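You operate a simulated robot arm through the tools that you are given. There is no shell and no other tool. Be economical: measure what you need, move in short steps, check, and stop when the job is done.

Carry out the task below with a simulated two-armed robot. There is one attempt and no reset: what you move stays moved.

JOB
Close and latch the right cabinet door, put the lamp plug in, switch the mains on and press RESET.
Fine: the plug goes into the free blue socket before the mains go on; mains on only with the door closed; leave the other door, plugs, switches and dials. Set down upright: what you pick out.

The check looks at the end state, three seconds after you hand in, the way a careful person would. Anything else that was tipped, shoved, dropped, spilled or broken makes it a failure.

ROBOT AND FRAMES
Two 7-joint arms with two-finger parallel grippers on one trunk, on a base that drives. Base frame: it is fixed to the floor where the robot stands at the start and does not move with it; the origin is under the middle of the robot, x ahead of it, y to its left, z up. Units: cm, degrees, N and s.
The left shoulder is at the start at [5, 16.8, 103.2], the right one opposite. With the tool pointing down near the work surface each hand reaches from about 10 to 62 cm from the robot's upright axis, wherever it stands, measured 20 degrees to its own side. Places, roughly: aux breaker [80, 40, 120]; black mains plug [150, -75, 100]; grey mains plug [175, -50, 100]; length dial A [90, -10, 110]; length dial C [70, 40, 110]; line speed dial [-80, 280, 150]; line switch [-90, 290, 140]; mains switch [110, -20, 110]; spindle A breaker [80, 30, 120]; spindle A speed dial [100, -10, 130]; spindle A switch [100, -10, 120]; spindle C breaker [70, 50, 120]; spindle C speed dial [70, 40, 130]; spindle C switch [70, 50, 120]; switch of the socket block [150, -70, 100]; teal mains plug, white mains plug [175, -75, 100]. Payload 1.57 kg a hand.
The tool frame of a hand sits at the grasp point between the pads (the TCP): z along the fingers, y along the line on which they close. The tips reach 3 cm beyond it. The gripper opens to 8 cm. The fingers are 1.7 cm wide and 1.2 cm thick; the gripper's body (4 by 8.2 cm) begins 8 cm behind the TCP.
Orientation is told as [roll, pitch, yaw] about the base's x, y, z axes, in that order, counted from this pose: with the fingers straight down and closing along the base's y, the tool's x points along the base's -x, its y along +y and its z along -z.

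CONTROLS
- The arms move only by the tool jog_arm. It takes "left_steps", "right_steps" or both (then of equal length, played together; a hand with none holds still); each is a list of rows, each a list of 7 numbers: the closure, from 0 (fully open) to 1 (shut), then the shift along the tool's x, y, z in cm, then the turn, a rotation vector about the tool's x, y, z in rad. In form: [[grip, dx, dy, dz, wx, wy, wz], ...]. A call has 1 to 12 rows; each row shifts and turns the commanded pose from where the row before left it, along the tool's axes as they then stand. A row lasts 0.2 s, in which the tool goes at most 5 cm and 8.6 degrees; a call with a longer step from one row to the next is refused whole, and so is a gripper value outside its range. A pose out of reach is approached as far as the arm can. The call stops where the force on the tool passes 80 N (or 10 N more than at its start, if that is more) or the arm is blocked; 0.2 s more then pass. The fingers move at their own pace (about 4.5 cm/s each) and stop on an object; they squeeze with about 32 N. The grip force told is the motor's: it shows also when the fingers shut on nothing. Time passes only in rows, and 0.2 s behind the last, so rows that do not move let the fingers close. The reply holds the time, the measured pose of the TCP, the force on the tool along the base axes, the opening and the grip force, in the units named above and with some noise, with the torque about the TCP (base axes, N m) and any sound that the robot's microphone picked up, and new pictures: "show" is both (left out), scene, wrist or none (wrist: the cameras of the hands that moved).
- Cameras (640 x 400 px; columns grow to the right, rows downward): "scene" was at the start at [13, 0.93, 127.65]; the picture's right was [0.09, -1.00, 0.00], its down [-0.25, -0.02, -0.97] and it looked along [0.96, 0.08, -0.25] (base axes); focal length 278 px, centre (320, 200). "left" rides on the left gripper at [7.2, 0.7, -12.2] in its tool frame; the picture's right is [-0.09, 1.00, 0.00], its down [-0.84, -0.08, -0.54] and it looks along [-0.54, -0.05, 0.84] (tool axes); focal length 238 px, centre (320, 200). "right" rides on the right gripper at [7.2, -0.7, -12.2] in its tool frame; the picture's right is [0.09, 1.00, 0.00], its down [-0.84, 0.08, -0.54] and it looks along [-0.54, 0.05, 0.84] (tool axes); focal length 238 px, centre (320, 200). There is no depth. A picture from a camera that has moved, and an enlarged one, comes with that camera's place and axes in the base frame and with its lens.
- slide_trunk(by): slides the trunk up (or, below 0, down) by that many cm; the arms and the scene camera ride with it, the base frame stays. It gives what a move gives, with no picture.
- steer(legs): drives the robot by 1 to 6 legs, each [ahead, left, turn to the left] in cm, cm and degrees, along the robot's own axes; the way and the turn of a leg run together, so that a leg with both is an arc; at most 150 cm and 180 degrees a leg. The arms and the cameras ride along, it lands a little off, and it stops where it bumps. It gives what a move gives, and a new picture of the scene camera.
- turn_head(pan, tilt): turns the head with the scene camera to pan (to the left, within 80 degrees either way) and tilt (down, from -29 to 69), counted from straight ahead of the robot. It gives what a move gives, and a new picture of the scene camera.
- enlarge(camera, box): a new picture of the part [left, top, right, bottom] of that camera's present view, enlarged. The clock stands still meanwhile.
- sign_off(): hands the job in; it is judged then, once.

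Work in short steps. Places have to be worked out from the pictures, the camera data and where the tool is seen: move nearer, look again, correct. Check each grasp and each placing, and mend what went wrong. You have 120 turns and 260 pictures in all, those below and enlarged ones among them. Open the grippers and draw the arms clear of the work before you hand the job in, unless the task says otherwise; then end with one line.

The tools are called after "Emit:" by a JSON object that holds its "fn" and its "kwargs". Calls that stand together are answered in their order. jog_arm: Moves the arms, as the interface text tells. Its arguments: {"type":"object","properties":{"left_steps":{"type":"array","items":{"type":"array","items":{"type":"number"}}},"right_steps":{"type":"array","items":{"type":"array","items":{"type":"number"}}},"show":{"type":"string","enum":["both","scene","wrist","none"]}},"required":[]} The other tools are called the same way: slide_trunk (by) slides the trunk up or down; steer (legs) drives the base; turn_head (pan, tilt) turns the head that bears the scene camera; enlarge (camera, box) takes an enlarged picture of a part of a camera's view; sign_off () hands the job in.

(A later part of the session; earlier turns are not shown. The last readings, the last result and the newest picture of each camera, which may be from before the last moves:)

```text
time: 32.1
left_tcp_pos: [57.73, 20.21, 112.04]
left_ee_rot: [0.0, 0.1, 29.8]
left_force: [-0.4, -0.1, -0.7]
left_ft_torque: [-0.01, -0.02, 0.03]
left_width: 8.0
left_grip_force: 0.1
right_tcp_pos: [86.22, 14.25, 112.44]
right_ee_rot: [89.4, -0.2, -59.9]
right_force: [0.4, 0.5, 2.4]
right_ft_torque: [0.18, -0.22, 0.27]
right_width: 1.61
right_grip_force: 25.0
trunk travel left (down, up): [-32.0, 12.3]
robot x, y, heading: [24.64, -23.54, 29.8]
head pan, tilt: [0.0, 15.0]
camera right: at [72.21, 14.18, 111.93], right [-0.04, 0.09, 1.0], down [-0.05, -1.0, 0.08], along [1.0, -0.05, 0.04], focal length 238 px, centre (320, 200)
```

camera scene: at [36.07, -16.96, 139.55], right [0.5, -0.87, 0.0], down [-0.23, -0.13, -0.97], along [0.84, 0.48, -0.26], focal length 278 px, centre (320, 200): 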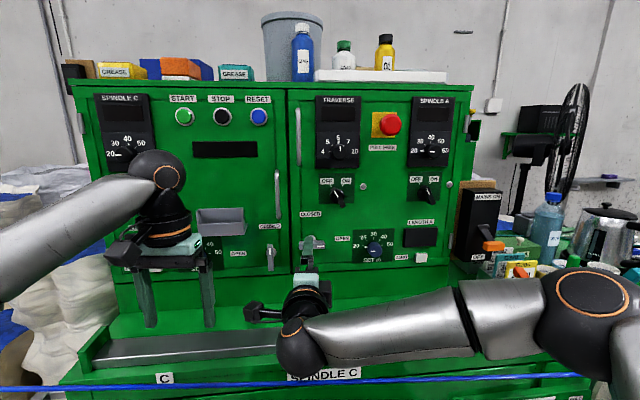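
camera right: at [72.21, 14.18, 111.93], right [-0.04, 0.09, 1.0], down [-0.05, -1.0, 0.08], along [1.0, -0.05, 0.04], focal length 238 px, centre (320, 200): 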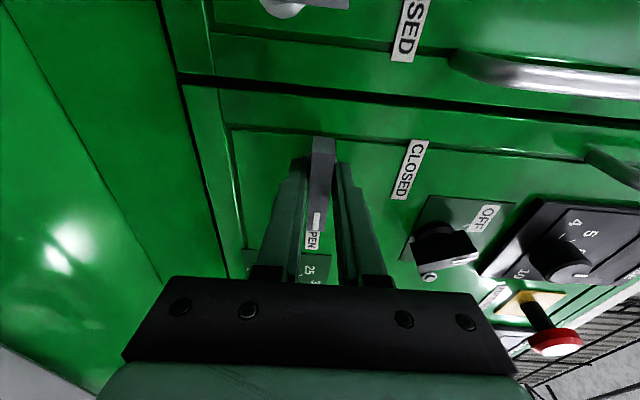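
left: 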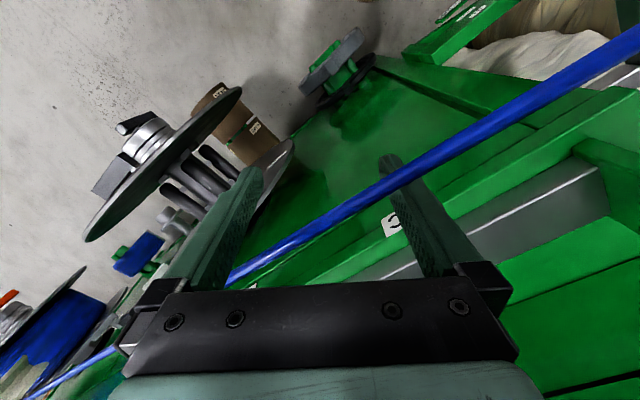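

The bar is gripped (1.6 cm). I'll turn it counter-clockwise by about 90°.

Emit:
{"fn": "jog_arm", "kwargs": {"right_steps": [[0.9, 0, 0, 0, 0, 0, -0.14], [0.9, 0, 0, 0, 0, 0, -0.14], [0.9, 0, 0, 0, 0, 0, -0.14], [0.9, 0, 0, 0, 0, 0, -0.14], [0.9, 0, 0, 0, 0, 0, -0.14], [0.9, 0, 0, 0, 0, 0, -0.14]], "show": "wrist"}}

```text
time: 33.5
left_tcp_pos: [57.75, 20.23, 112.09]
left_ee_rot: [0.0, 0.0, 29.9]
left_force: [-0.1, 0.0, -0.3]
left_ft_torque: [0.01, 0.02, -0.02]
left_width: 8.03
left_grip_force: 0.1
right_tcp_pos: [86.37, 13.93, 112.32]
right_ee_rot: [88.9, -48.3, -59.2]
right_force: [-1.9, -3.1, -4.1]
right_ft_torque: [0.63, -0.81, -0.13]
right_width: 1.69
right_grip_force: 32.0
trunk travel left (down, up): [-32.0, 12.3]
robot x, y, heading: [24.66, -23.65, 29.8]
head pan, tilt: [0.0, 15.0]
camera right: at [73.64, 11.58, 106.67], right [-0.4, 0.7, 0.59], down [-0.21, -0.7, 0.68], along [0.89, 0.14, 0.42], focal length 238 px, centre (320, 200)
```

right: 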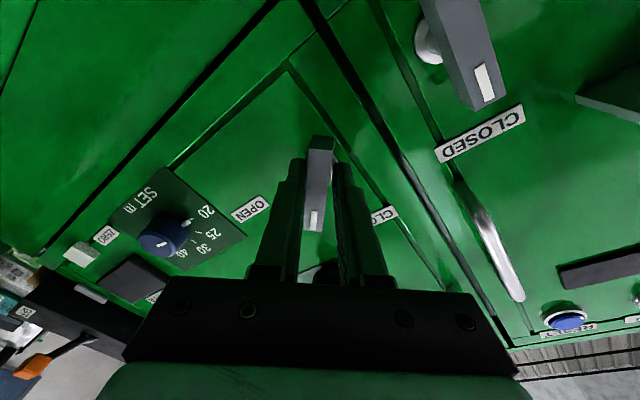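

The latch follows the hand; half way. I'll continue to 90° and slightly past until it stops.

Emit:
{"fn": "jog_arm", "kwargs": {"right_steps": [[0.9, 0, 0, 0, 0, 0, -0.14], [0.9, 0, 0, 0, 0, 0, -0.14], [0.9, 0, 0, 0, 0, 0, -0.14], [0.9, 0, 0, 0, 0, 0, -0.14], [0.9, 0, 0, 0, 0, 0, -0.14], [0.9, 0, 0, 0, 0, 0, -0.06]], "show": "wrist"}}

```text
time: 34.9
left_tcp_pos: [57.86, 20.13, 112.18]
left_ee_rot: [0.1, 0.0, 29.8]
left_force: [0.2, 0.4, 0.3]
left_ft_torque: [0.0, -0.01, 0.01]
left_width: 7.99
left_grip_force: 0.3
right_tcp_pos: [86.55, 14.02, 112.46]
right_ee_rot: [-65.3, -88.3, 95.3]
right_force: [1.7, -13.3, -8.9]
right_ft_torque: [0.61, -0.02, 0.74]
right_width: 1.74
right_grip_force: 32.0
trunk travel left (down, up): [-32.0, 12.3]
robot x, y, heading: [24.59, -23.7, 29.8]
head pan, tilt: [0.0, 15.0]
camera right: at [76.32, 7.01, 105.36], right [-0.5, 0.86, -0.12], down [-0.51, -0.18, 0.84], along [0.7, 0.48, 0.53], focal length 238 px, centre (320, 200)
```

right: 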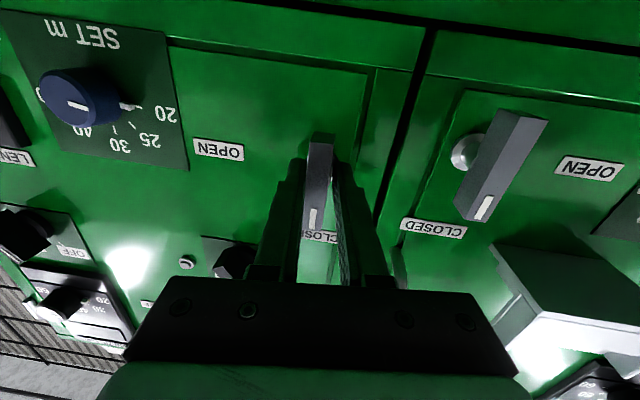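

The bar is vertical towards CLOSED. I'll give a last slight twist, release and withdraw.

Emit:
{"fn": "jog_arm", "kwargs": {"right_steps": [[0.9, 0, 0, 0, 0, 0, -0.06], [0.9, 0, 0, 0, 0, 0, 0], [0, 0, 0, 0, 0, 0, 0.03], [0, 0, 0, 0, 0, 0, 0], [0, 0, 0, 0, 0, 0, 0], [0, 0, 0, 0, 0, 0, 0], [0, 0, 0, -3, 0, 0, 0], [0, 0, 0, -4, 0, 0, 0], [0, 0, 0, -4, 0, 0, 0], [0, 0, -4, 0, 0, 0, 0], [0, 0, -4, 0, 0, 0, 0], [0, 0, -4, 0, 0, 0, 0]]}}

Emit:
{"fn": "enlarge", "kwargs": {"camera": "scene", "box": [260, 160, 420, 300]}}

```text
time: 37.5
left_tcp_pos: [57.69, 20.16, 111.93]
left_ee_rot: [-0.1, 0.0, 29.9]
left_force: [-0.7, -0.2, 0.5]
left_ft_torque: [-0.04, 0.02, -0.05]
left_width: 8.03
left_grip_force: 0.2
right_tcp_pos: [82.96, -1.73, 113.44]
right_ee_rot: [-79.7, -86.5, 109.8]
right_force: [0.1, 0.6, -0.2]
right_ft_torque: [0.0, 0.0, 0.02]
right_width: 8.02
right_grip_force: 0.0
trunk travel left (down, up): [-32.0, 12.3]
robot x, y, heading: [24.59, -23.74, 29.8]
head pan, tilt: [0.0, 15.0]
camera scene: at [35.99, -16.99, 139.56], right [0.5, -0.87, 0.0], down [-0.22, -0.13, -0.97], along [0.84, 0.48, -0.26], focal length 278 px, centre (320, 200)
camera right: at [72.74, -8.93, 106.29], right [-0.5, 0.85, -0.15], down [-0.52, -0.16, 0.84], along [0.69, 0.49, 0.53], focal length 238 px, centre (320, 200)
```

scene: 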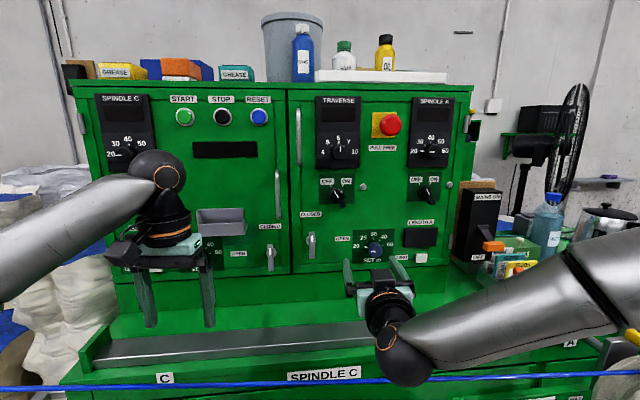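
right: 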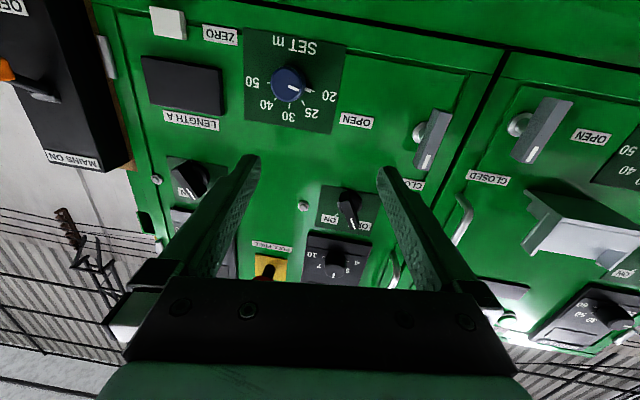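

```text
2.86 times, centred on (340, 230) of scene
camera zoom: at [35.99, -16.99, 139.56], right [0.5, -0.87, 0.0], down [-0.22, -0.13, -0.97], along [0.84, 0.48, -0.26], focal length 795 px, centre (263, 114)
```

zoom: 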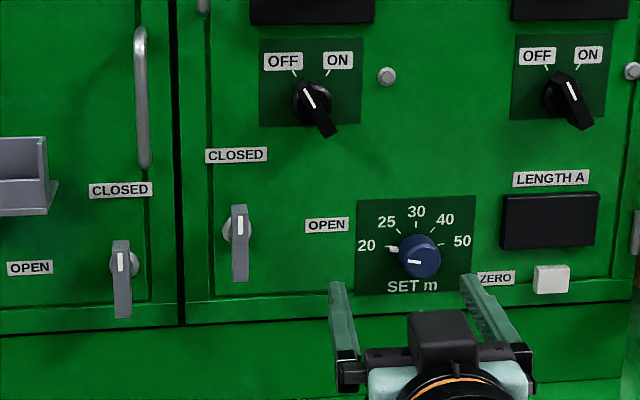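

The latch now points at CLOSED like the left door's. Next is the plug: I'll draw the right arm back, reverse the base, drive right and look.

Emit:
{"fn": "jog_arm", "kwargs": {"right_steps": [[0, -1, 0, -4, 0, 0, 0], [0, -1, 0, -4, 0, 0, 0], [0, -1, 0, -4, 0, 0, 0], [0, -1, 0, -4, 0, 0, 0], [0, -1, 0, -4, 0, 0, 0], [0, -1, 0, -4, 0, 0, 0]], "show": "none"}}

Emit:
{"fn": "steer", "kwargs": {"legs": [[-22, 0, 0], [0, -65, 0]]}}

Emit:
{"fn": "turn_head", "kwargs": {"pan": -25, "tilt": 15}}

```text
time: 38.9
left_tcp_pos: [57.66, 20.25, 112.0]
left_ee_rot: [-0.1, 0.1, 29.8]
left_force: [-0.3, 0.7, -0.1]
left_ft_torque: [0.01, -0.01, -0.01]
left_width: 7.99
left_grip_force: 0.0
right_tcp_pos: [62.55, -10.09, 120.55]
right_ee_rot: [-78.9, -86.3, 108.9]
right_force: [0.3, -0.8, 0.1]
right_ft_torque: [0.0, 0.0, 0.01]
right_width: 8.0
right_grip_force: 0.1
right hand out of reach, approached as far as the arm can: row 5, 6
trunk travel left (down, up): [-32.0, 12.3]
robot x, y, heading: [24.83, -23.74, 29.5]
head pan, tilt: [0.0, 15.0]
```

```text
time: 43.8
left_tcp_pos: [70.82, -47.0, 112.08]
left_ee_rot: [0.0, 0.0, 30.0]
left_force: [0.2, -0.8, 0.8]
left_ft_torque: [0.02, 0.0, 0.02]
left_width: 8.03
left_grip_force: 0.1
right_tcp_pos: [76.02, -77.46, 120.41]
right_ee_rot: [-78.2, -86.5, 108.4]
right_force: [-0.9, 0.4, -0.6]
right_ft_torque: [-0.02, -0.03, 0.02]
right_width: 8.01
right_grip_force: 0.0
trunk travel left (down, up): [-32.0, 12.3]
robot x, y, heading: [38.24, -90.9, 29.9]
head pan, tilt: [0.0, 15.0]
camera scene: at [49.25, -84.26, 139.56], right [0.5, -0.87, 0.0], down [-0.22, -0.13, -0.97], along [0.84, 0.48, -0.26], focal length 278 px, centre (320, 200)
```

scene: 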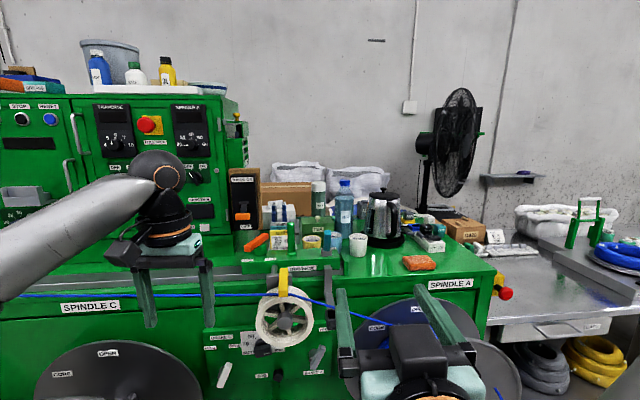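

```text
time: 44.7
left_tcp_pos: [70.89, -46.99, 112.05]
left_ee_rot: [0.0, 0.0, 30.0]
left_force: [-0.5, -0.5, -0.6]
left_ft_torque: [0.02, 0.01, 0.01]
left_width: 8.0
left_grip_force: 0.1
right_tcp_pos: [76.0, -77.28, 120.48]
right_ee_rot: [-78.3, -86.4, 108.4]
right_force: [-0.5, 0.5, -0.4]
right_ft_torque: [-0.01, -0.02, 0.01]
right_width: 8.0
right_grip_force: 0.1
trunk travel left (down, up): [-32.0, 12.3]
robot x, y, heading: [38.1, -90.95, 29.8]
head pan, tilt: [-25.0, 15.0]
camera scene: at [50.45, -88.08, 139.56], right [0.09, -1.0, 0.0], down [-0.26, -0.02, -0.97], along [0.96, 0.08, -0.26], focal length 278 px, centre (320, 200)
```

scene: 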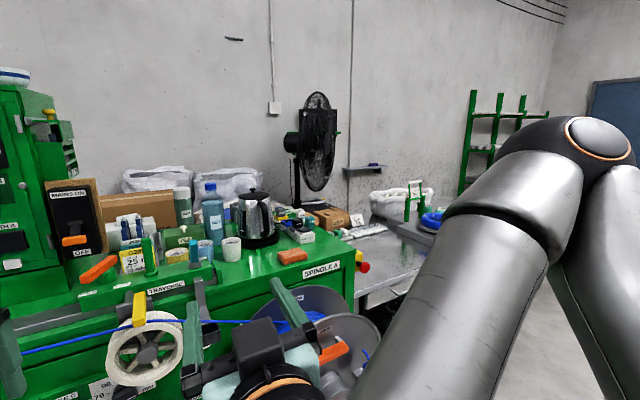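

The plug cluster should be around pixel (300, 225), behind the kettle. I'll enlarge it.

Emit:
{"fn": "enlarge", "kwargs": {"camera": "scene", "box": [220, 160, 440, 290]}}

Emit:
{"fn": "enlarge", "kwargs": {"camera": "scene", "box": [260, 195, 360, 255]}}

```text
2.91 times, centred on (330, 225) of scene
camera zoom: at [50.45, -88.08, 139.56], right [0.09, -1.0, 0.0], down [-0.26, -0.02, -0.97], along [0.96, 0.08, -0.26], focal length 809 px, centre (291, 127)
```

zoom: 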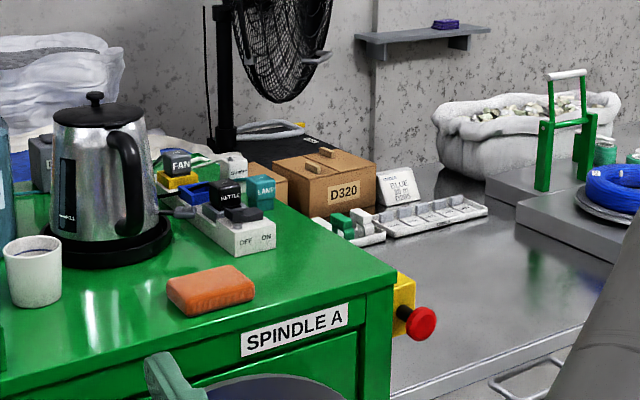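

```text
6.40 times, centred on (310, 225) of scene
camera zoom: at [50.45, -88.08, 139.56], right [0.09, -1.0, 0.0], down [-0.26, -0.02, -0.97], along [0.96, 0.08, -0.26], focal length 1780 px, centre (384, 40)
```

zoom: 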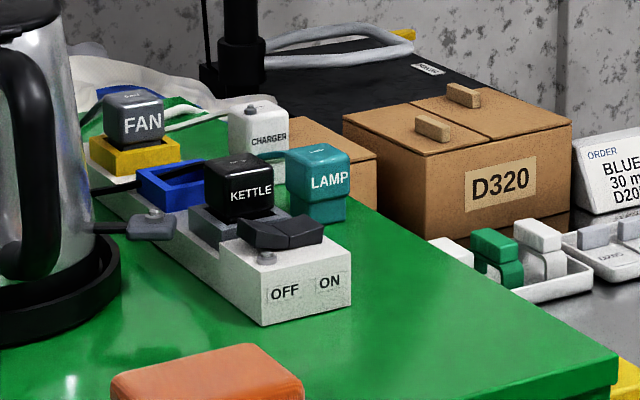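

The strip has the free BLUE socket between KETTLE and FAN; the teal LAMP plug stands beside it at about [165, -74]. I'd approach from the front-right with the left arm, so I'll check the floor to the right.

Emit:
{"fn": "turn_head", "kwargs": {"pan": -60, "tilt": 35}}

```text
time: 45.7
left_tcp_pos: [70.78, -46.94, 112.01]
left_ee_rot: [0.0, 0.0, 30.0]
left_force: [0.5, 0.3, 0.5]
left_ft_torque: [0.0, 0.01, 0.01]
left_width: 8.02
left_grip_force: 0.1
right_tcp_pos: [75.95, -77.29, 120.45]
right_ee_rot: [-78.4, -86.5, 108.5]
right_force: [0.4, 0.1, 0.8]
right_ft_torque: [0.0, 0.01, -0.01]
right_width: 7.99
right_grip_force: 0.2
trunk travel left (down, up): [-32.0, 12.3]
robot x, y, heading: [38.0, -90.79, 29.9]
head pan, tilt: [-60.0, 35.0]
camera scene: at [48.76, -93.3, 136.36], right [-0.5, -0.87, 0.0], down [-0.5, 0.29, -0.82], along [0.71, -0.41, -0.57], focal length 278 px, centre (320, 200)
```

scene: 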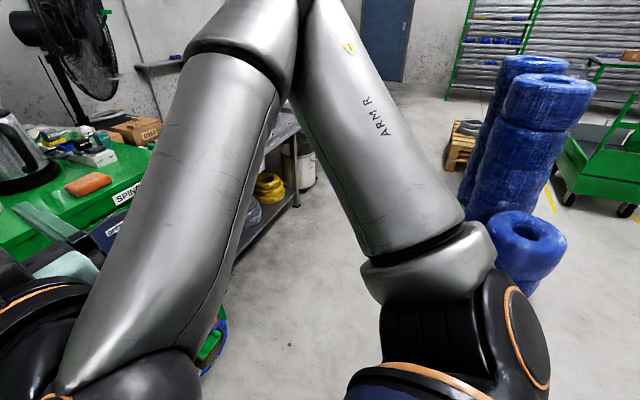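

The floor is clear until about s 250. I'll drive 67 cm right and look at the bench.

Emit:
{"fn": "steer", "kwargs": {"legs": [[0, -67, 0]]}}

Emit:
{"fn": "turn_head", "kwargs": {"pan": 10, "tilt": 30}}

```text
time: 49.4
left_tcp_pos: [104.49, -105.66, 112.1]
left_ee_rot: [0.0, 0.0, 30.0]
left_force: [0.8, 0.3, 0.6]
left_ft_torque: [0.0, 0.01, -0.02]
left_width: 8.0
left_grip_force: 0.1
right_tcp_pos: [109.72, -135.89, 120.47]
right_ee_rot: [-78.4, -86.5, 108.5]
right_force: [-0.4, 0.6, -0.3]
right_ft_torque: [0.0, 0.04, 0.04]
right_width: 7.99
right_grip_force: 0.0
trunk travel left (down, up): [-32.0, 12.3]
robot x, y, heading: [71.71, -149.82, 29.8]
head pan, tilt: [-60.0, 35.0]
camera scene: at [82.49, -151.93, 136.36], right [-0.5, -0.87, 0.0], down [-0.5, 0.29, -0.82], along [0.71, -0.41, -0.57], focal length 278 px, centre (320, 200)
```

scene: 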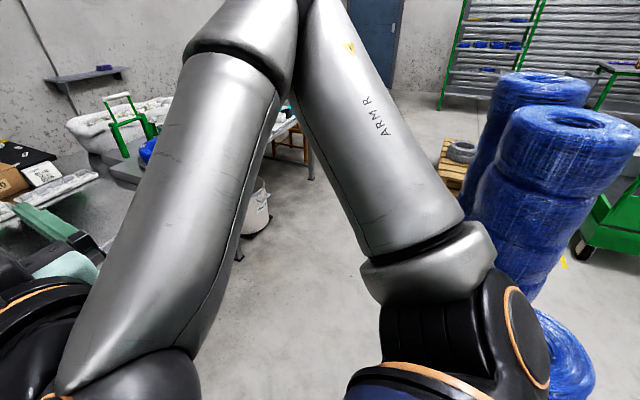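

```text
time: 50.9
left_tcp_pos: [104.48, -105.51, 112.04]
left_ee_rot: [0.1, 0.0, 29.9]
left_force: [-0.8, -0.1, -0.6]
left_ft_torque: [-0.05, 0.0, -0.02]
left_width: 7.99
left_grip_force: 0.1
right_tcp_pos: [109.59, -135.9, 120.46]
right_ee_rot: [-78.5, -86.5, 108.6]
right_force: [0.6, -0.4, -0.6]
right_ft_torque: [-0.02, -0.02, -0.02]
right_width: 7.99
right_grip_force: 0.1
trunk travel left (down, up): [-32.0, 12.3]
robot x, y, heading: [71.61, -149.51, 29.8]
head pan, tilt: [10.0, 30.0]
camera scene: at [81.79, -141.68, 137.14], right [0.64, -0.77, 0.0], down [-0.38, -0.32, -0.87], along [0.66, 0.56, -0.5], focal length 278 px, centre (320, 200)
```

scene: 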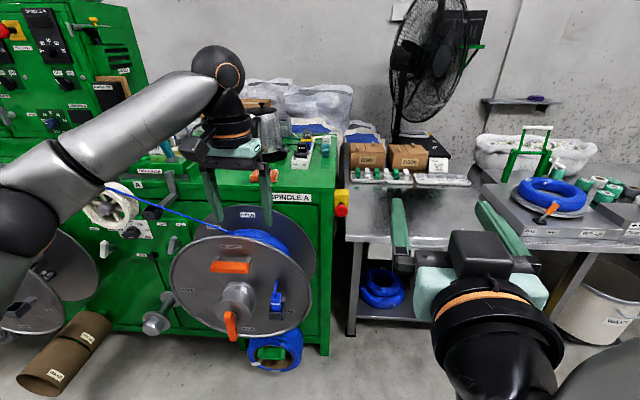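

The table and bench front edges are at about d 66–73. I'll drive 28 cm forward cautiously and check base clearance looking down.

Emit:
{"fn": "steer", "kwargs": {"legs": [[28, 0, 0]]}}

Emit:
{"fn": "turn_head", "kwargs": {"pan": 5, "tilt": 65}}

```text
time: 52.8
left_tcp_pos: [128.72, -91.6, 111.99]
left_ee_rot: [0.0, 0.0, 30.1]
left_force: [0.3, -0.5, -0.3]
left_ft_torque: [-0.03, -0.01, -0.02]
left_width: 8.03
left_grip_force: 0.0
right_tcp_pos: [133.74, -121.98, 120.45]
right_ee_rot: [-77.9, -86.5, 108.2]
right_force: [-0.3, 0.8, 0.0]
right_ft_torque: [-0.03, -0.01, -0.01]
right_width: 7.98
right_grip_force: 0.0
trunk travel left (down, up): [-32.0, 12.3]
robot x, y, heading: [95.74, -135.71, 29.9]
head pan, tilt: [10.0, 30.0]
camera scene: at [105.97, -127.73, 137.13], right [0.64, -0.77, 0.0], down [-0.38, -0.32, -0.87], along [0.66, 0.56, -0.5], focal length 278 px, centre (320, 200)
```

scene: 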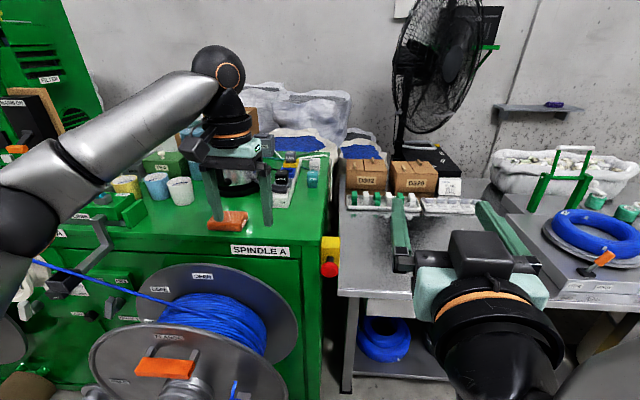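

```text
time: 53.8
left_tcp_pos: [128.54, -91.57, 111.98]
left_ee_rot: [0.1, 0.0, 30.0]
left_force: [0.2, 1.1, 0.6]
left_ft_torque: [0.0, 0.0, -0.01]
left_width: 7.99
left_grip_force: 0.1
right_tcp_pos: [133.7, -121.97, 120.38]
right_ee_rot: [-78.6, -86.5, 108.7]
right_force: [-0.1, 0.7, -1.2]
right_ft_torque: [-0.03, 0.01, 0.01]
right_width: 8.0
right_grip_force: 0.1
trunk travel left (down, up): [-32.0, 12.3]
robot x, y, heading: [95.69, -135.89, 30.0]
head pan, tilt: [5.0, 65.0]
camera scene: at [103.96, -130.09, 132.38], right [0.57, -0.82, 0.0], down [-0.74, -0.52, -0.42], along [0.35, 0.24, -0.91], focal length 278 px, centre (320, 200)
```

scene: 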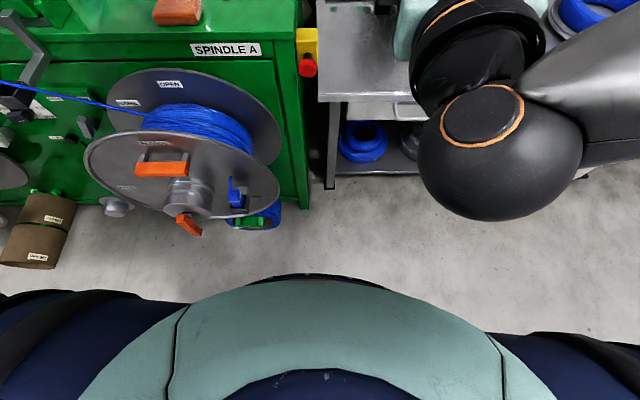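

There's clearance: base radius is about 30 cm and the reel reaches only s≈149, d≈63. I'll lift the left hand, turn the robot 45° right to bring the left shoulder forward, then move in diagonally to about s 172, d 34.

Emit:
{"fn": "jog_arm", "kwargs": {"left_steps": [[0, 0, 0, -4, 0, 0, 0], [0, 0, 0, -4, 0, 0, 0]], "show": "none"}}

Emit:
{"fn": "steer", "kwargs": {"legs": [[0, 0, -45]]}}

Emit:
{"fn": "turn_head", "kwargs": {"pan": 50, "tilt": 35}}

```text
time: 54.4
left_tcp_pos: [128.63, -91.72, 120.21]
left_ee_rot: [0.1, 0.0, 30.1]
left_force: [1.1, 0.7, 0.1]
left_ft_torque: [0.02, -0.02, 0.02]
left_width: 8.02
left_grip_force: 0.0
right_tcp_pos: [133.58, -122.09, 120.46]
right_ee_rot: [-78.7, -86.5, 109.0]
right_force: [0.1, -0.1, 0.9]
right_ft_torque: [-0.03, 0.01, -0.01]
right_width: 8.02
right_grip_force: 0.1
trunk travel left (down, up): [-32.0, 12.3]
robot x, y, heading: [95.63, -135.69, 30.2]
head pan, tilt: [5.0, 65.0]
```

```text
time: 56.9
left_tcp_pos: [150.01, -127.42, 119.94]
left_ee_rot: [0.0, 0.1, -14.7]
left_force: [-0.6, -0.2, -0.2]
left_ft_torque: [0.01, 0.02, 0.0]
left_width: 8.01
left_grip_force: 0.1
right_tcp_pos: [132.46, -152.63, 120.4]
right_ee_rot: [-78.5, -86.5, 64.1]
right_force: [-0.4, 0.6, 0.2]
right_ft_torque: [0.03, 0.02, -0.01]
right_width: 7.96
right_grip_force: 0.0
trunk travel left (down, up): [-32.0, 12.3]
robot x, y, heading: [95.58, -135.7, -14.7]
head pan, tilt: [5.0, 65.0]
camera scene: at [105.37, -137.61, 132.37], right [-0.17, -0.99, 0.0], down [-0.89, 0.15, -0.42], along [0.42, -0.07, -0.91], focal length 278 px, centre (320, 200)
```

scene: 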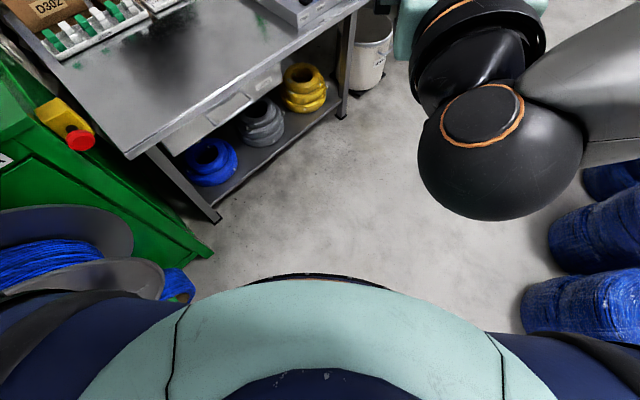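

```text
time: 58.0
left_tcp_pos: [149.98, -127.45, 120.14]
left_ee_rot: [0.0, -0.1, -14.6]
left_force: [-0.1, 0.1, 0.1]
left_ft_torque: [0.0, 0.0, 0.0]
left_width: 7.99
left_grip_force: 0.1
right_tcp_pos: [132.46, -152.66, 120.53]
right_ee_rot: [-78.6, -86.5, 64.2]
right_force: [-0.6, -0.2, -0.7]
right_ft_torque: [-0.01, -0.04, 0.03]
right_width: 7.98
right_grip_force: 0.1
trunk travel left (down, up): [-32.0, 12.3]
robot x, y, heading: [95.84, -135.51, -14.8]
head pan, tilt: [50.0, 35.0]
camera scene: at [106.57, -131.49, 136.35], right [0.58, -0.82, 0.0], down [-0.47, -0.33, -0.82], along [0.67, 0.47, -0.57], focal length 278 px, centre (320, 200)
```

scene: 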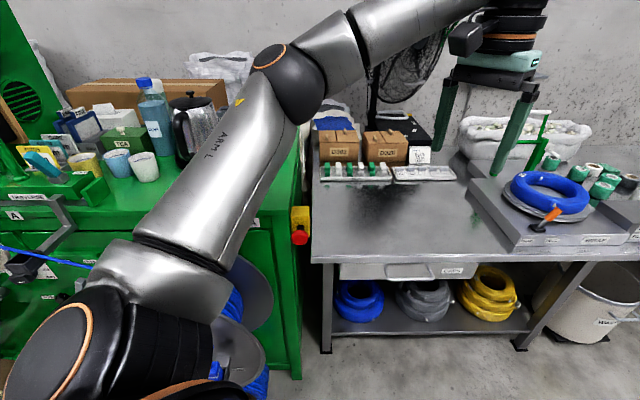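

I'll now drive in diagonally: 16 ahead and 10.5 left in the robot's axes.

Emit:
{"fn": "steer", "kwargs": {"legs": [[16.3, 10.6, 0]]}}

```text
time: 59.5
left_tcp_pos: [168.52, -121.29, 120.06]
left_ee_rot: [-0.2, 0.1, -14.6]
left_force: [0.7, -0.8, 0.5]
left_ft_torque: [0.0, 0.02, -0.04]
left_width: 7.99
left_grip_force: 0.0
right_tcp_pos: [150.76, -146.52, 120.44]
right_ee_rot: [-78.1, -86.4, 63.7]
right_force: [-0.5, 0.7, 0.4]
right_ft_torque: [0.0, 0.02, -0.02]
right_width: 8.0
right_grip_force: 0.0
trunk travel left (down, up): [-32.0, 12.3]
robot x, y, heading: [114.08, -129.48, -14.5]
head pan, tilt: [50.0, 35.0]
camera scene: at [125.01, -125.42, 136.35], right [0.58, -0.82, 0.0], down [-0.47, -0.33, -0.82], along [0.67, 0.47, -0.57], focal length 278 px, centre (320, 200)
```

scene: 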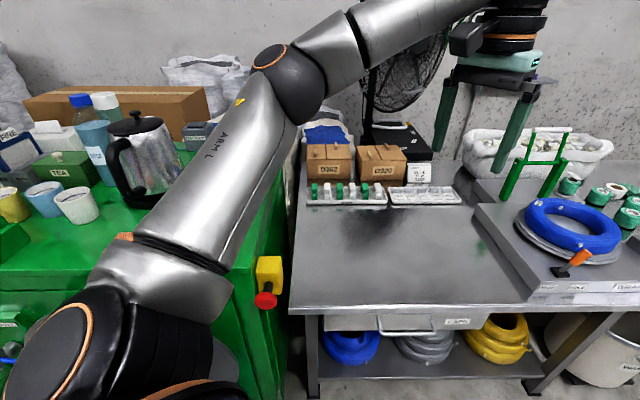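

The left arm hides the strip. I'll raise the trunk 8 cm for kettle clearance and swing the left hand over to short of the lamp plug, yawing it to face along the reach.

Emit:
{"fn": "slide_trunk", "kwargs": {"by": 8}}

Emit:
{"fn": "jog_arm", "kwargs": {"left_steps": [[0, 3.21, 3.4, 0, 0, 0, -0.1396], [0, 2.71, 3.81, 0, 0, 0, -0.1396], [0, 2.15, 4.15, 0, 0, 0, -0.1396], [0, 1.55, 4.41, 0, 0, 0, -0.1396], [0, 0.92, 4.58, 0, 0, 0, -0.1396], [0, 0.27, 4.67, 0, 0, 0, -0.1396], [0, -0.38, 4.66, 0, 0, 0, -0.1396], [0, -1.02, 4.56, 0, 0, 0, 0]]}}

```text
time: 60.7
left_tcp_pos: [168.44, -121.24, 128.07]
left_ee_rot: [0.0, 0.1, -14.6]
left_force: [-0.2, 0.1, -0.4]
left_ft_torque: [0.01, 0.03, -0.02]
left_width: 8.0
left_grip_force: 0.0
right_tcp_pos: [150.71, -146.54, 128.5]
right_ee_rot: [-78.5, -86.5, 63.9]
right_force: [0.1, -0.3, -0.5]
right_ft_torque: [-0.02, -0.01, 0.0]
right_width: 8.01
right_grip_force: 0.1
trunk travel left (down, up): [-40.0, 4.3]
robot x, y, heading: [114.41, -130.16, -14.8]
head pan, tilt: [50.0, 35.0]
```

```text
time: 62.5
left_tcp_pos: [158.53, -93.41, 125.49]
left_ee_rot: [-0.1, 0.0, 41.5]
left_force: [-0.5, 0.3, -0.1]
left_ft_torque: [0.0, 0.01, 0.01]
left_width: 7.99
left_grip_force: 0.1
left hand out of reach, approached as far as the arm can: row 6, 7, 8
right_tcp_pos: [150.79, -146.42, 128.48]
right_ee_rot: [-78.6, -86.4, 64.3]
right_force: [-0.5, -0.4, -0.3]
right_ft_torque: [-0.02, 0.0, -0.02]
right_width: 8.03
right_grip_force: 0.1
trunk travel left (down, up): [-40.0, 4.3]
robot x, y, heading: [114.06, -129.49, -14.6]
head pan, tilt: [50.0, 35.0]
camera scene: at [124.97, -125.39, 144.35], right [0.58, -0.82, 0.0], down [-0.47, -0.33, -0.82], along [0.67, 0.47, -0.57], focal length 278 px, centre (320, 200)
camera left: at [152.7, -97.64, 137.83], right [-0.59, 0.81, 0.0], down [0.68, 0.5, 0.54], along [0.44, 0.32, -0.84], focal length 238 px, centre (320, 200)
```

scene: 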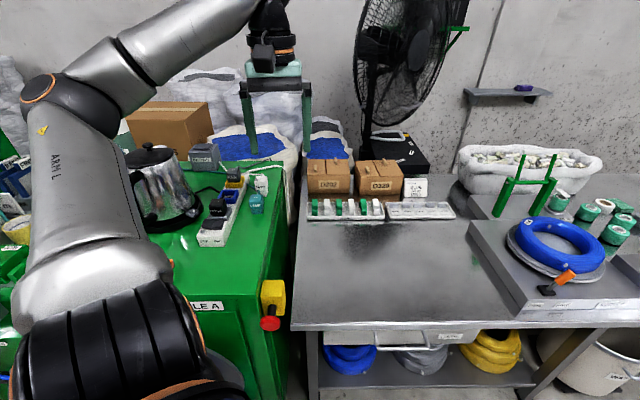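
left: 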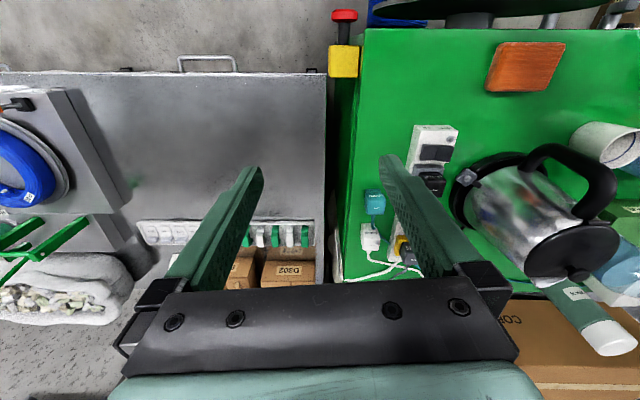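

Good view now. I'll enlarge both to measure the lamp plug and blue socket.

Emit:
{"fn": "enlarge", "kwargs": {"camera": "scene", "box": [170, 150, 300, 260]}}

Emit:
{"fn": "enlarge", "kwargs": {"camera": "left", "box": [320, 100, 500, 290]}}

```text
3.64 times, centred on (235, 205) of scene
camera zoom: at [124.97, -125.39, 144.35], right [0.58, -0.82, 0.0], down [-0.47, -0.33, -0.82], along [0.67, 0.47, -0.57], focal length 1012 px, centre (629, 182)
```

zoom: 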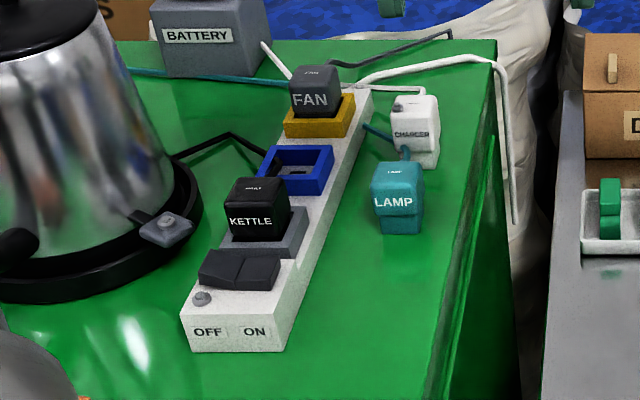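

```text
2.11 times, centred on (410, 195) of left
camera zoom: at [152.7, -97.64, 137.83], right [-0.59, 0.81, 0.0], down [0.68, 0.5, 0.54], along [0.44, 0.32, -0.84], focal length 502 px, centre (130, 210)
```

zoom: 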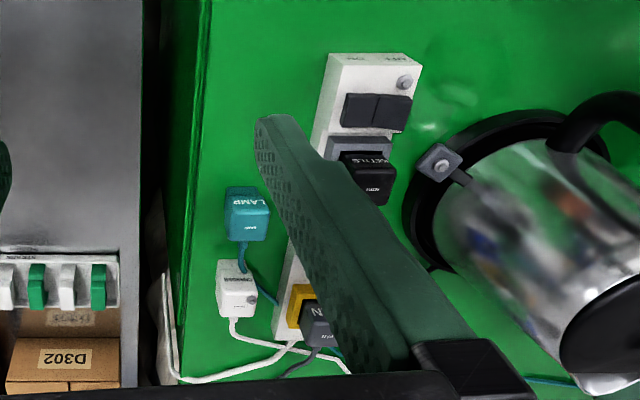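

Triangulated: LAMP plug top at about [166.5, -74.3, 101], blue socket at [163.9, -64.8, 98.9], strip axis at about 36° heading. I'll edge the base a little closer, then tilt the hand 30° forward and set its yaw along the strip.

Emit:
{"fn": "steer", "kwargs": {"legs": [[5.6, 1.4, 0]]}}

Emit:
{"fn": "jog_arm", "kwargs": {"left_steps": [[0, 0, 0, 0, 0, 0, 0.096], [0, 0, 0, 0, 0, -0.131, 0], [0, 0, 0, 0, 0, -0.131, 0], [0, 0, 0, 0, 0, -0.131, 0], [0, 0, 0, 0, 0, -0.131, 0]]}}

```text
time: 63.5
left_tcp_pos: [164.31, -93.58, 125.55]
left_ee_rot: [0.0, 0.0, 41.5]
left_force: [0.1, -0.7, 0.4]
left_ft_torque: [0.0, 0.03, 0.0]
left_width: 7.99
left_grip_force: 0.1
right_tcp_pos: [156.64, -146.63, 128.29]
right_ee_rot: [-77.8, -86.3, 63.5]
right_force: [-0.3, -0.7, 1.1]
right_ft_torque: [-0.01, -0.02, -0.01]
right_width: 8.01
right_grip_force: 0.1
trunk travel left (down, up): [-40.0, 4.3]
robot x, y, heading: [120.02, -129.8, -14.8]
head pan, tilt: [50.0, 35.0]
camera scene: at [130.8, -125.49, 144.34], right [0.58, -0.82, 0.0], down [-0.47, -0.33, -0.82], along [0.67, 0.47, -0.57], focal length 278 px, centre (320, 200)
```

scene: 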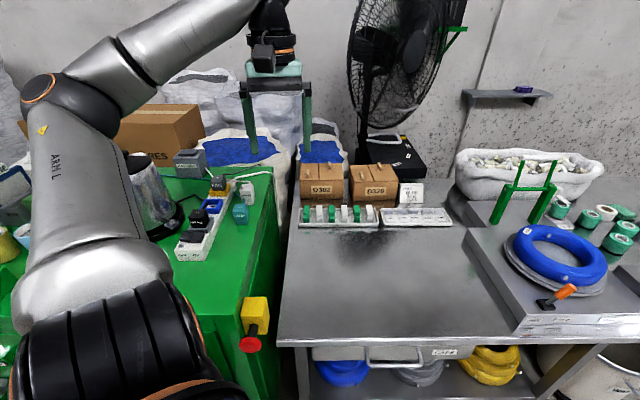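

```text
time: 64.7
left_tcp_pos: [164.35, -93.72, 125.57]
left_ee_rot: [-0.2, -30.2, 36.1]
left_force: [-0.6, 0.7, 0.6]
left_ft_torque: [-0.01, 0.02, -0.01]
left_width: 8.0
left_grip_force: 0.1
right_tcp_pos: [156.58, -146.53, 128.5]
right_ee_rot: [-78.8, -86.6, 64.6]
right_force: [-0.7, -0.1, 0.5]
right_ft_torque: [-0.03, 0.03, -0.03]
right_width: 8.02
right_grip_force: 0.0
trunk travel left (down, up): [-40.0, 4.3]
robot x, y, heading: [119.36, -129.52, -14.8]
head pan, tilt: [50.0, 35.0]
camera scene: at [130.67, -125.48, 144.36], right [0.58, -0.82, 0.0], down [-0.47, -0.33, -0.82], along [0.67, 0.47, -0.57], focal length 278 px, centre (320, 200)
camera left: at [154.05, -100.31, 132.58], right [-0.52, 0.85, 0.04], down [0.41, 0.2, 0.89], along [0.75, 0.48, -0.46], focal length 238 px, centre (320, 200)
```

scene: 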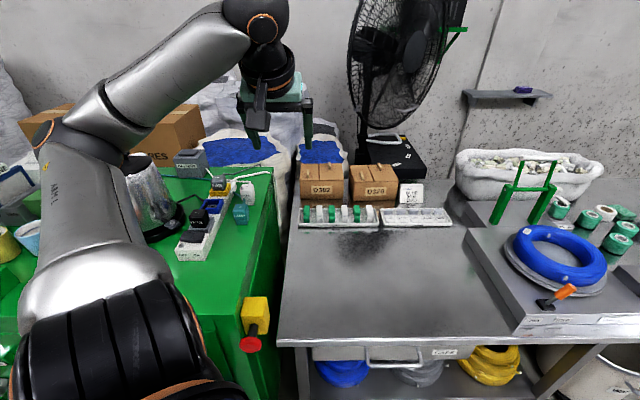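
left: 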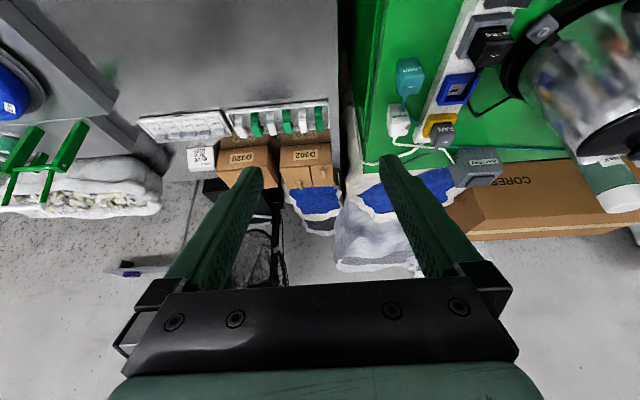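

Hand pose is right. I'll re-measure the plug and socket from both cameras.

Emit:
{"fn": "enlarge", "kwargs": {"camera": "left", "box": [380, 0, 540, 160]}}

Emit:
{"fn": "enlarge", "kwargs": {"camera": "scene", "box": [165, 160, 285, 270]}}

```text
2.50 times, centred on (460, 80) of left
camera zoom: at [154.05, -100.31, 132.58], right [-0.52, 0.85, 0.04], down [0.41, 0.2, 0.89], along [0.75, 0.48, -0.46], focal length 596 px, centre (-30, 500)
```

zoom: 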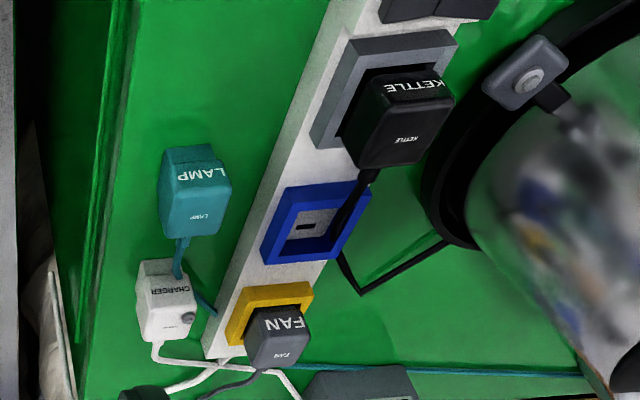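

```text
3.64 times, centred on (225, 215) of scene
camera zoom: at [130.67, -125.48, 144.36], right [0.58, -0.82, 0.0], down [-0.47, -0.33, -0.82], along [0.67, 0.47, -0.57], focal length 1012 px, centre (666, 146)
```

zoom: 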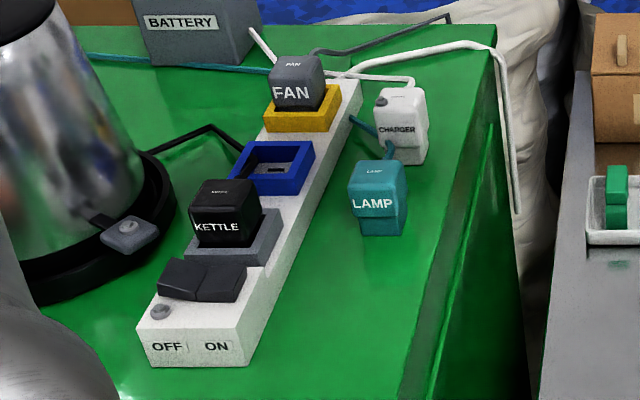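

Refined: LAMP top at [166.2, -75.2, 101.5], blue frame at about [163.8, -65.7, 99.5]. I'll move to 12 cm above the lamp plug with the fingers at 6.4 cm.

Emit:
{"fn": "jog_arm", "kwargs": {"left_steps": [[0.2, -0.653, 2.31, 2.98, 0, 0, 0], [0.2, -0.653, 2.31, 2.98, 0, 0, 0], [0.2, -0.653, 2.31, 2.98, 0, 0, 0], [0.2, -0.653, 2.31, 2.98, 0, 0, 0], [0.2, -0.653, 2.31, 2.98, 0, 0, 0], [0.2, -0.653, 2.31, 2.98, 0, 0, 0]]}}

Emit:
{"fn": "enlarge", "kwargs": {"camera": "left", "box": [220, 40, 460, 200]}}

```text
time: 66.1
left_tcp_pos: [166.84, -75.36, 112.03]
left_ee_rot: [-0.1, -30.1, 35.9]
left_force: [0.1, -0.2, 0.1]
left_ft_torque: [0.0, 0.03, 0.02]
left_width: 6.4
left_grip_force: 0.1
left hand out of reach, approached as far as the arm can: row 1
right_tcp_pos: [156.57, -146.53, 128.47]
right_ee_rot: [-78.9, -86.6, 64.7]
right_force: [0.3, 0.2, -0.2]
right_ft_torque: [-0.01, -0.03, 0.02]
right_width: 8.01
right_grip_force: 0.0
trunk travel left (down, up): [-40.0, 4.3]
robot x, y, heading: [120.05, -129.49, -14.6]
head pan, tilt: [50.0, 35.0]
camera scene: at [130.68, -125.45, 144.36], right [0.58, -0.82, 0.0], down [-0.47, -0.33, -0.82], along [0.67, 0.47, -0.57], focal length 278 px, centre (320, 200)
camera left: at [156.51, -81.99, 119.03], right [-0.52, 0.85, 0.04], down [0.41, 0.2, 0.89], along [0.75, 0.48, -0.46], focal length 238 px, centre (320, 200)
```

scene: 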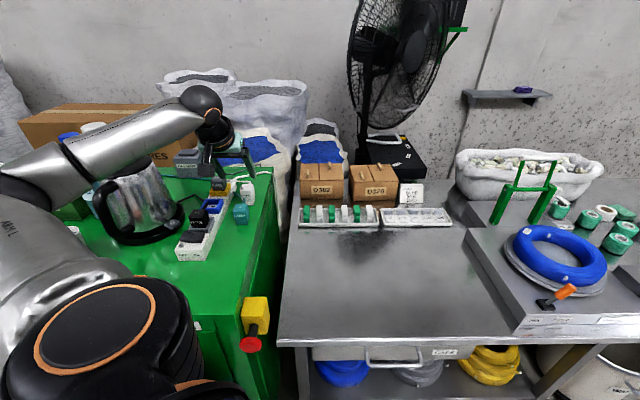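
left: 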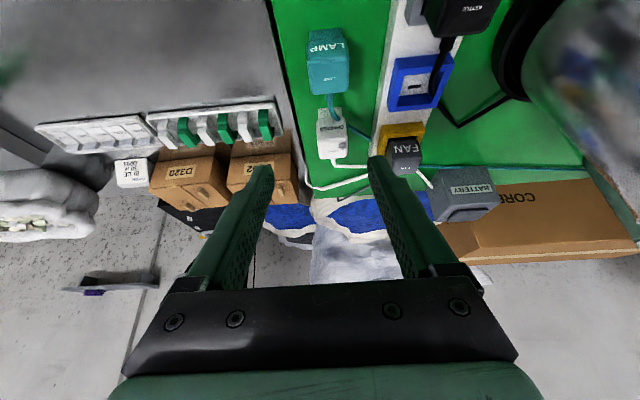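

```text
2.50 times, centred on (340, 120) of left
camera zoom: at [156.51, -81.99, 119.03], right [-0.52, 0.85, 0.04], down [0.41, 0.2, 0.89], along [0.75, 0.48, -0.46], focal length 596 px, centre (270, 400)
```

zoom: 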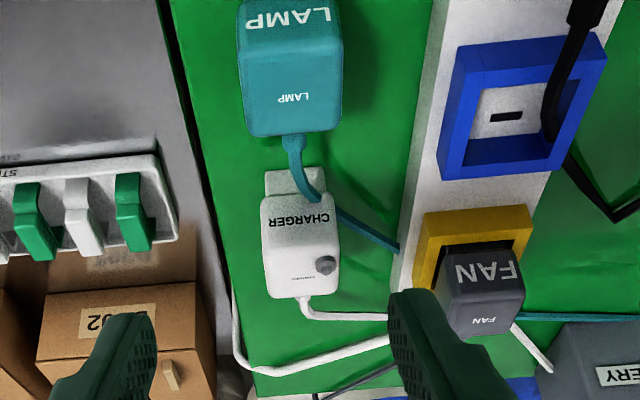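

The lamp plug is nearly aligned with the hand, about 1 cm to the left. I'll shift and descend to z 99.3 in steps.

Emit:
{"fn": "jog_arm", "kwargs": {"left_steps": [[0.2, 0.2, 1.03, 0.4, 0, 0, 0], [0.2, 1.5, 0, 2.67, 0, 0, 0], [0.2, 1.5, 0, 2.67, 0, 0, 0], [0.2, 1.0, 0, 1.8, 0, 0, 0]]}}

Emit:
{"fn": "enlarge", "kwargs": {"camera": "scene", "box": [165, 130, 285, 240]}}

```text
time: 67.1
left_tcp_pos: [166.38, -74.66, 103.3]
left_ee_rot: [-0.1, -30.1, 36.1]
left_force: [-0.3, 0.2, 0.3]
left_ft_torque: [-0.04, 0.03, 0.0]
left_width: 6.4
left_grip_force: 0.1
right_tcp_pos: [156.52, -146.54, 128.43]
right_ee_rot: [-78.6, -86.4, 64.4]
right_force: [0.3, 0.2, 0.3]
right_ft_torque: [0.0, 0.04, -0.03]
right_width: 7.98
right_grip_force: 0.1
trunk travel left (down, up): [-40.0, 4.3]
robot x, y, heading: [120.08, -129.85, -14.7]
head pan, tilt: [50.0, 35.0]
camera scene: at [130.7, -125.48, 144.36], right [0.58, -0.82, 0.0], down [-0.47, -0.33, -0.82], along [0.67, 0.47, -0.57], focal length 278 px, centre (320, 200)
camera left: at [155.95, -81.16, 110.38], right [-0.52, 0.85, 0.04], down [0.41, 0.2, 0.89], along [0.75, 0.48, -0.46], focal length 238 px, centre (320, 200)
```

scene: 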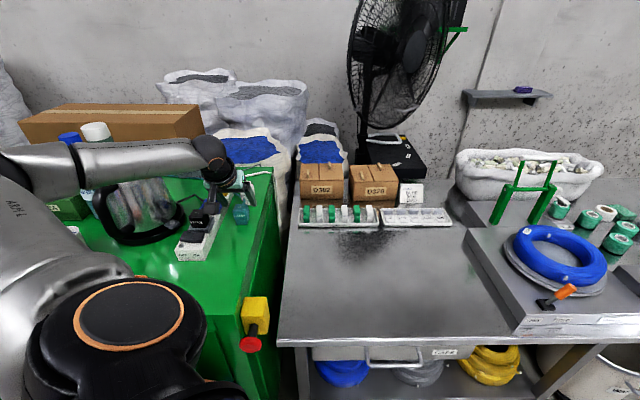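
left: 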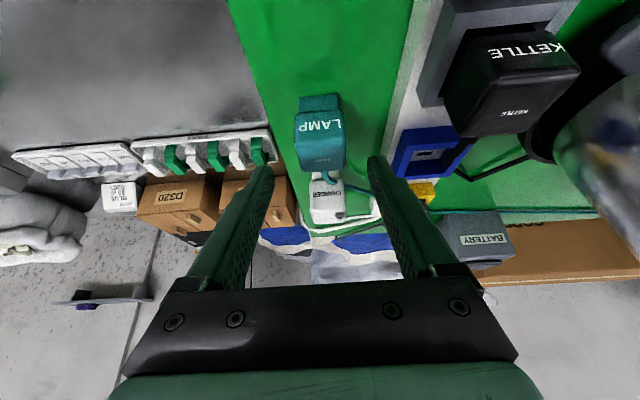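

```text
3.64 times, centred on (225, 185) of scene
camera zoom: at [130.7, -125.48, 144.36], right [0.58, -0.82, 0.0], down [-0.47, -0.33, -0.82], along [0.67, 0.47, -0.57], focal length 1012 px, centre (666, 254)
```

zoom: 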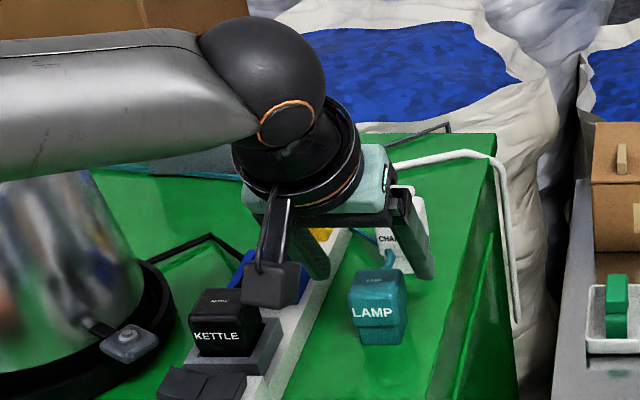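

Laterally centred; the plug sits about 0.6 cm nearer to me. I'll descend the last 4 cm, then close.

Emit:
{"fn": "jog_arm", "kwargs": {"left_steps": [[0.2, 0.83, 0.05, 1.06, 0, 0, 0], [0.2, 0.83, 0.05, 1.06, 0, 0, 0], [0.2, 0.83, 0.05, 1.06, 0, 0, 0], [0.9, 0, 0, 0, 0, 0, 0], [0.9, 0, 0, 0, 0, 0, 0], [0.9, 0, 0, 0, 0, 0, 0], [0.9, 0, 0, 0, 0, 0, 0]], "show": "wrist"}}

Emit:
{"fn": "enlarge", "kwargs": {"camera": "scene", "box": [165, 130, 285, 240]}}

```text
time: 68.7
left_tcp_pos: [165.83, -74.77, 99.27]
left_ee_rot: [-0.1, -30.0, 36.0]
left_force: [-0.9, 0.3, -0.3]
left_ft_torque: [-0.01, 0.02, 0.01]
left_width: 3.54
left_grip_force: 31.7
right_tcp_pos: [156.55, -146.58, 128.4]
right_ee_rot: [-78.9, -86.5, 64.4]
right_force: [0.2, -0.7, 0.4]
right_ft_torque: [0.04, 0.04, 0.04]
right_width: 7.98
right_grip_force: 0.1
trunk travel left (down, up): [-40.0, 4.3]
robot x, y, heading: [120.34, -129.7, -14.8]
head pan, tilt: [50.0, 35.0]
camera left: at [155.39, -81.37, 106.34], right [-0.52, 0.85, 0.05], down [0.41, 0.2, 0.89], along [0.75, 0.48, -0.46], focal length 238 px, centre (320, 200)
```

left: 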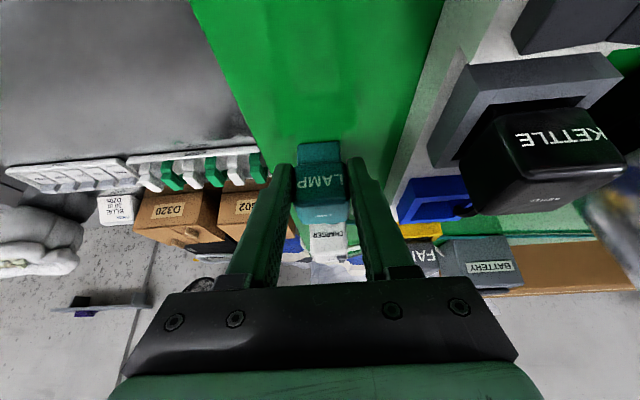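

```text
3.64 times, centred on (225, 185) of scene
camera zoom: at [130.68, -125.48, 144.36], right [0.58, -0.82, 0.0], down [-0.47, -0.33, -0.82], along [0.67, 0.47, -0.57], focal length 1012 px, centre (666, 254)
```

zoom: 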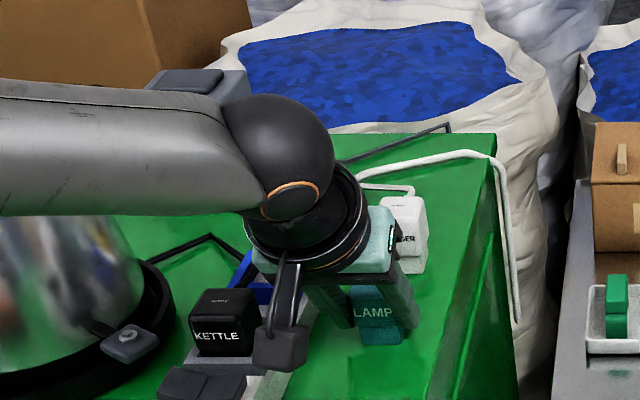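

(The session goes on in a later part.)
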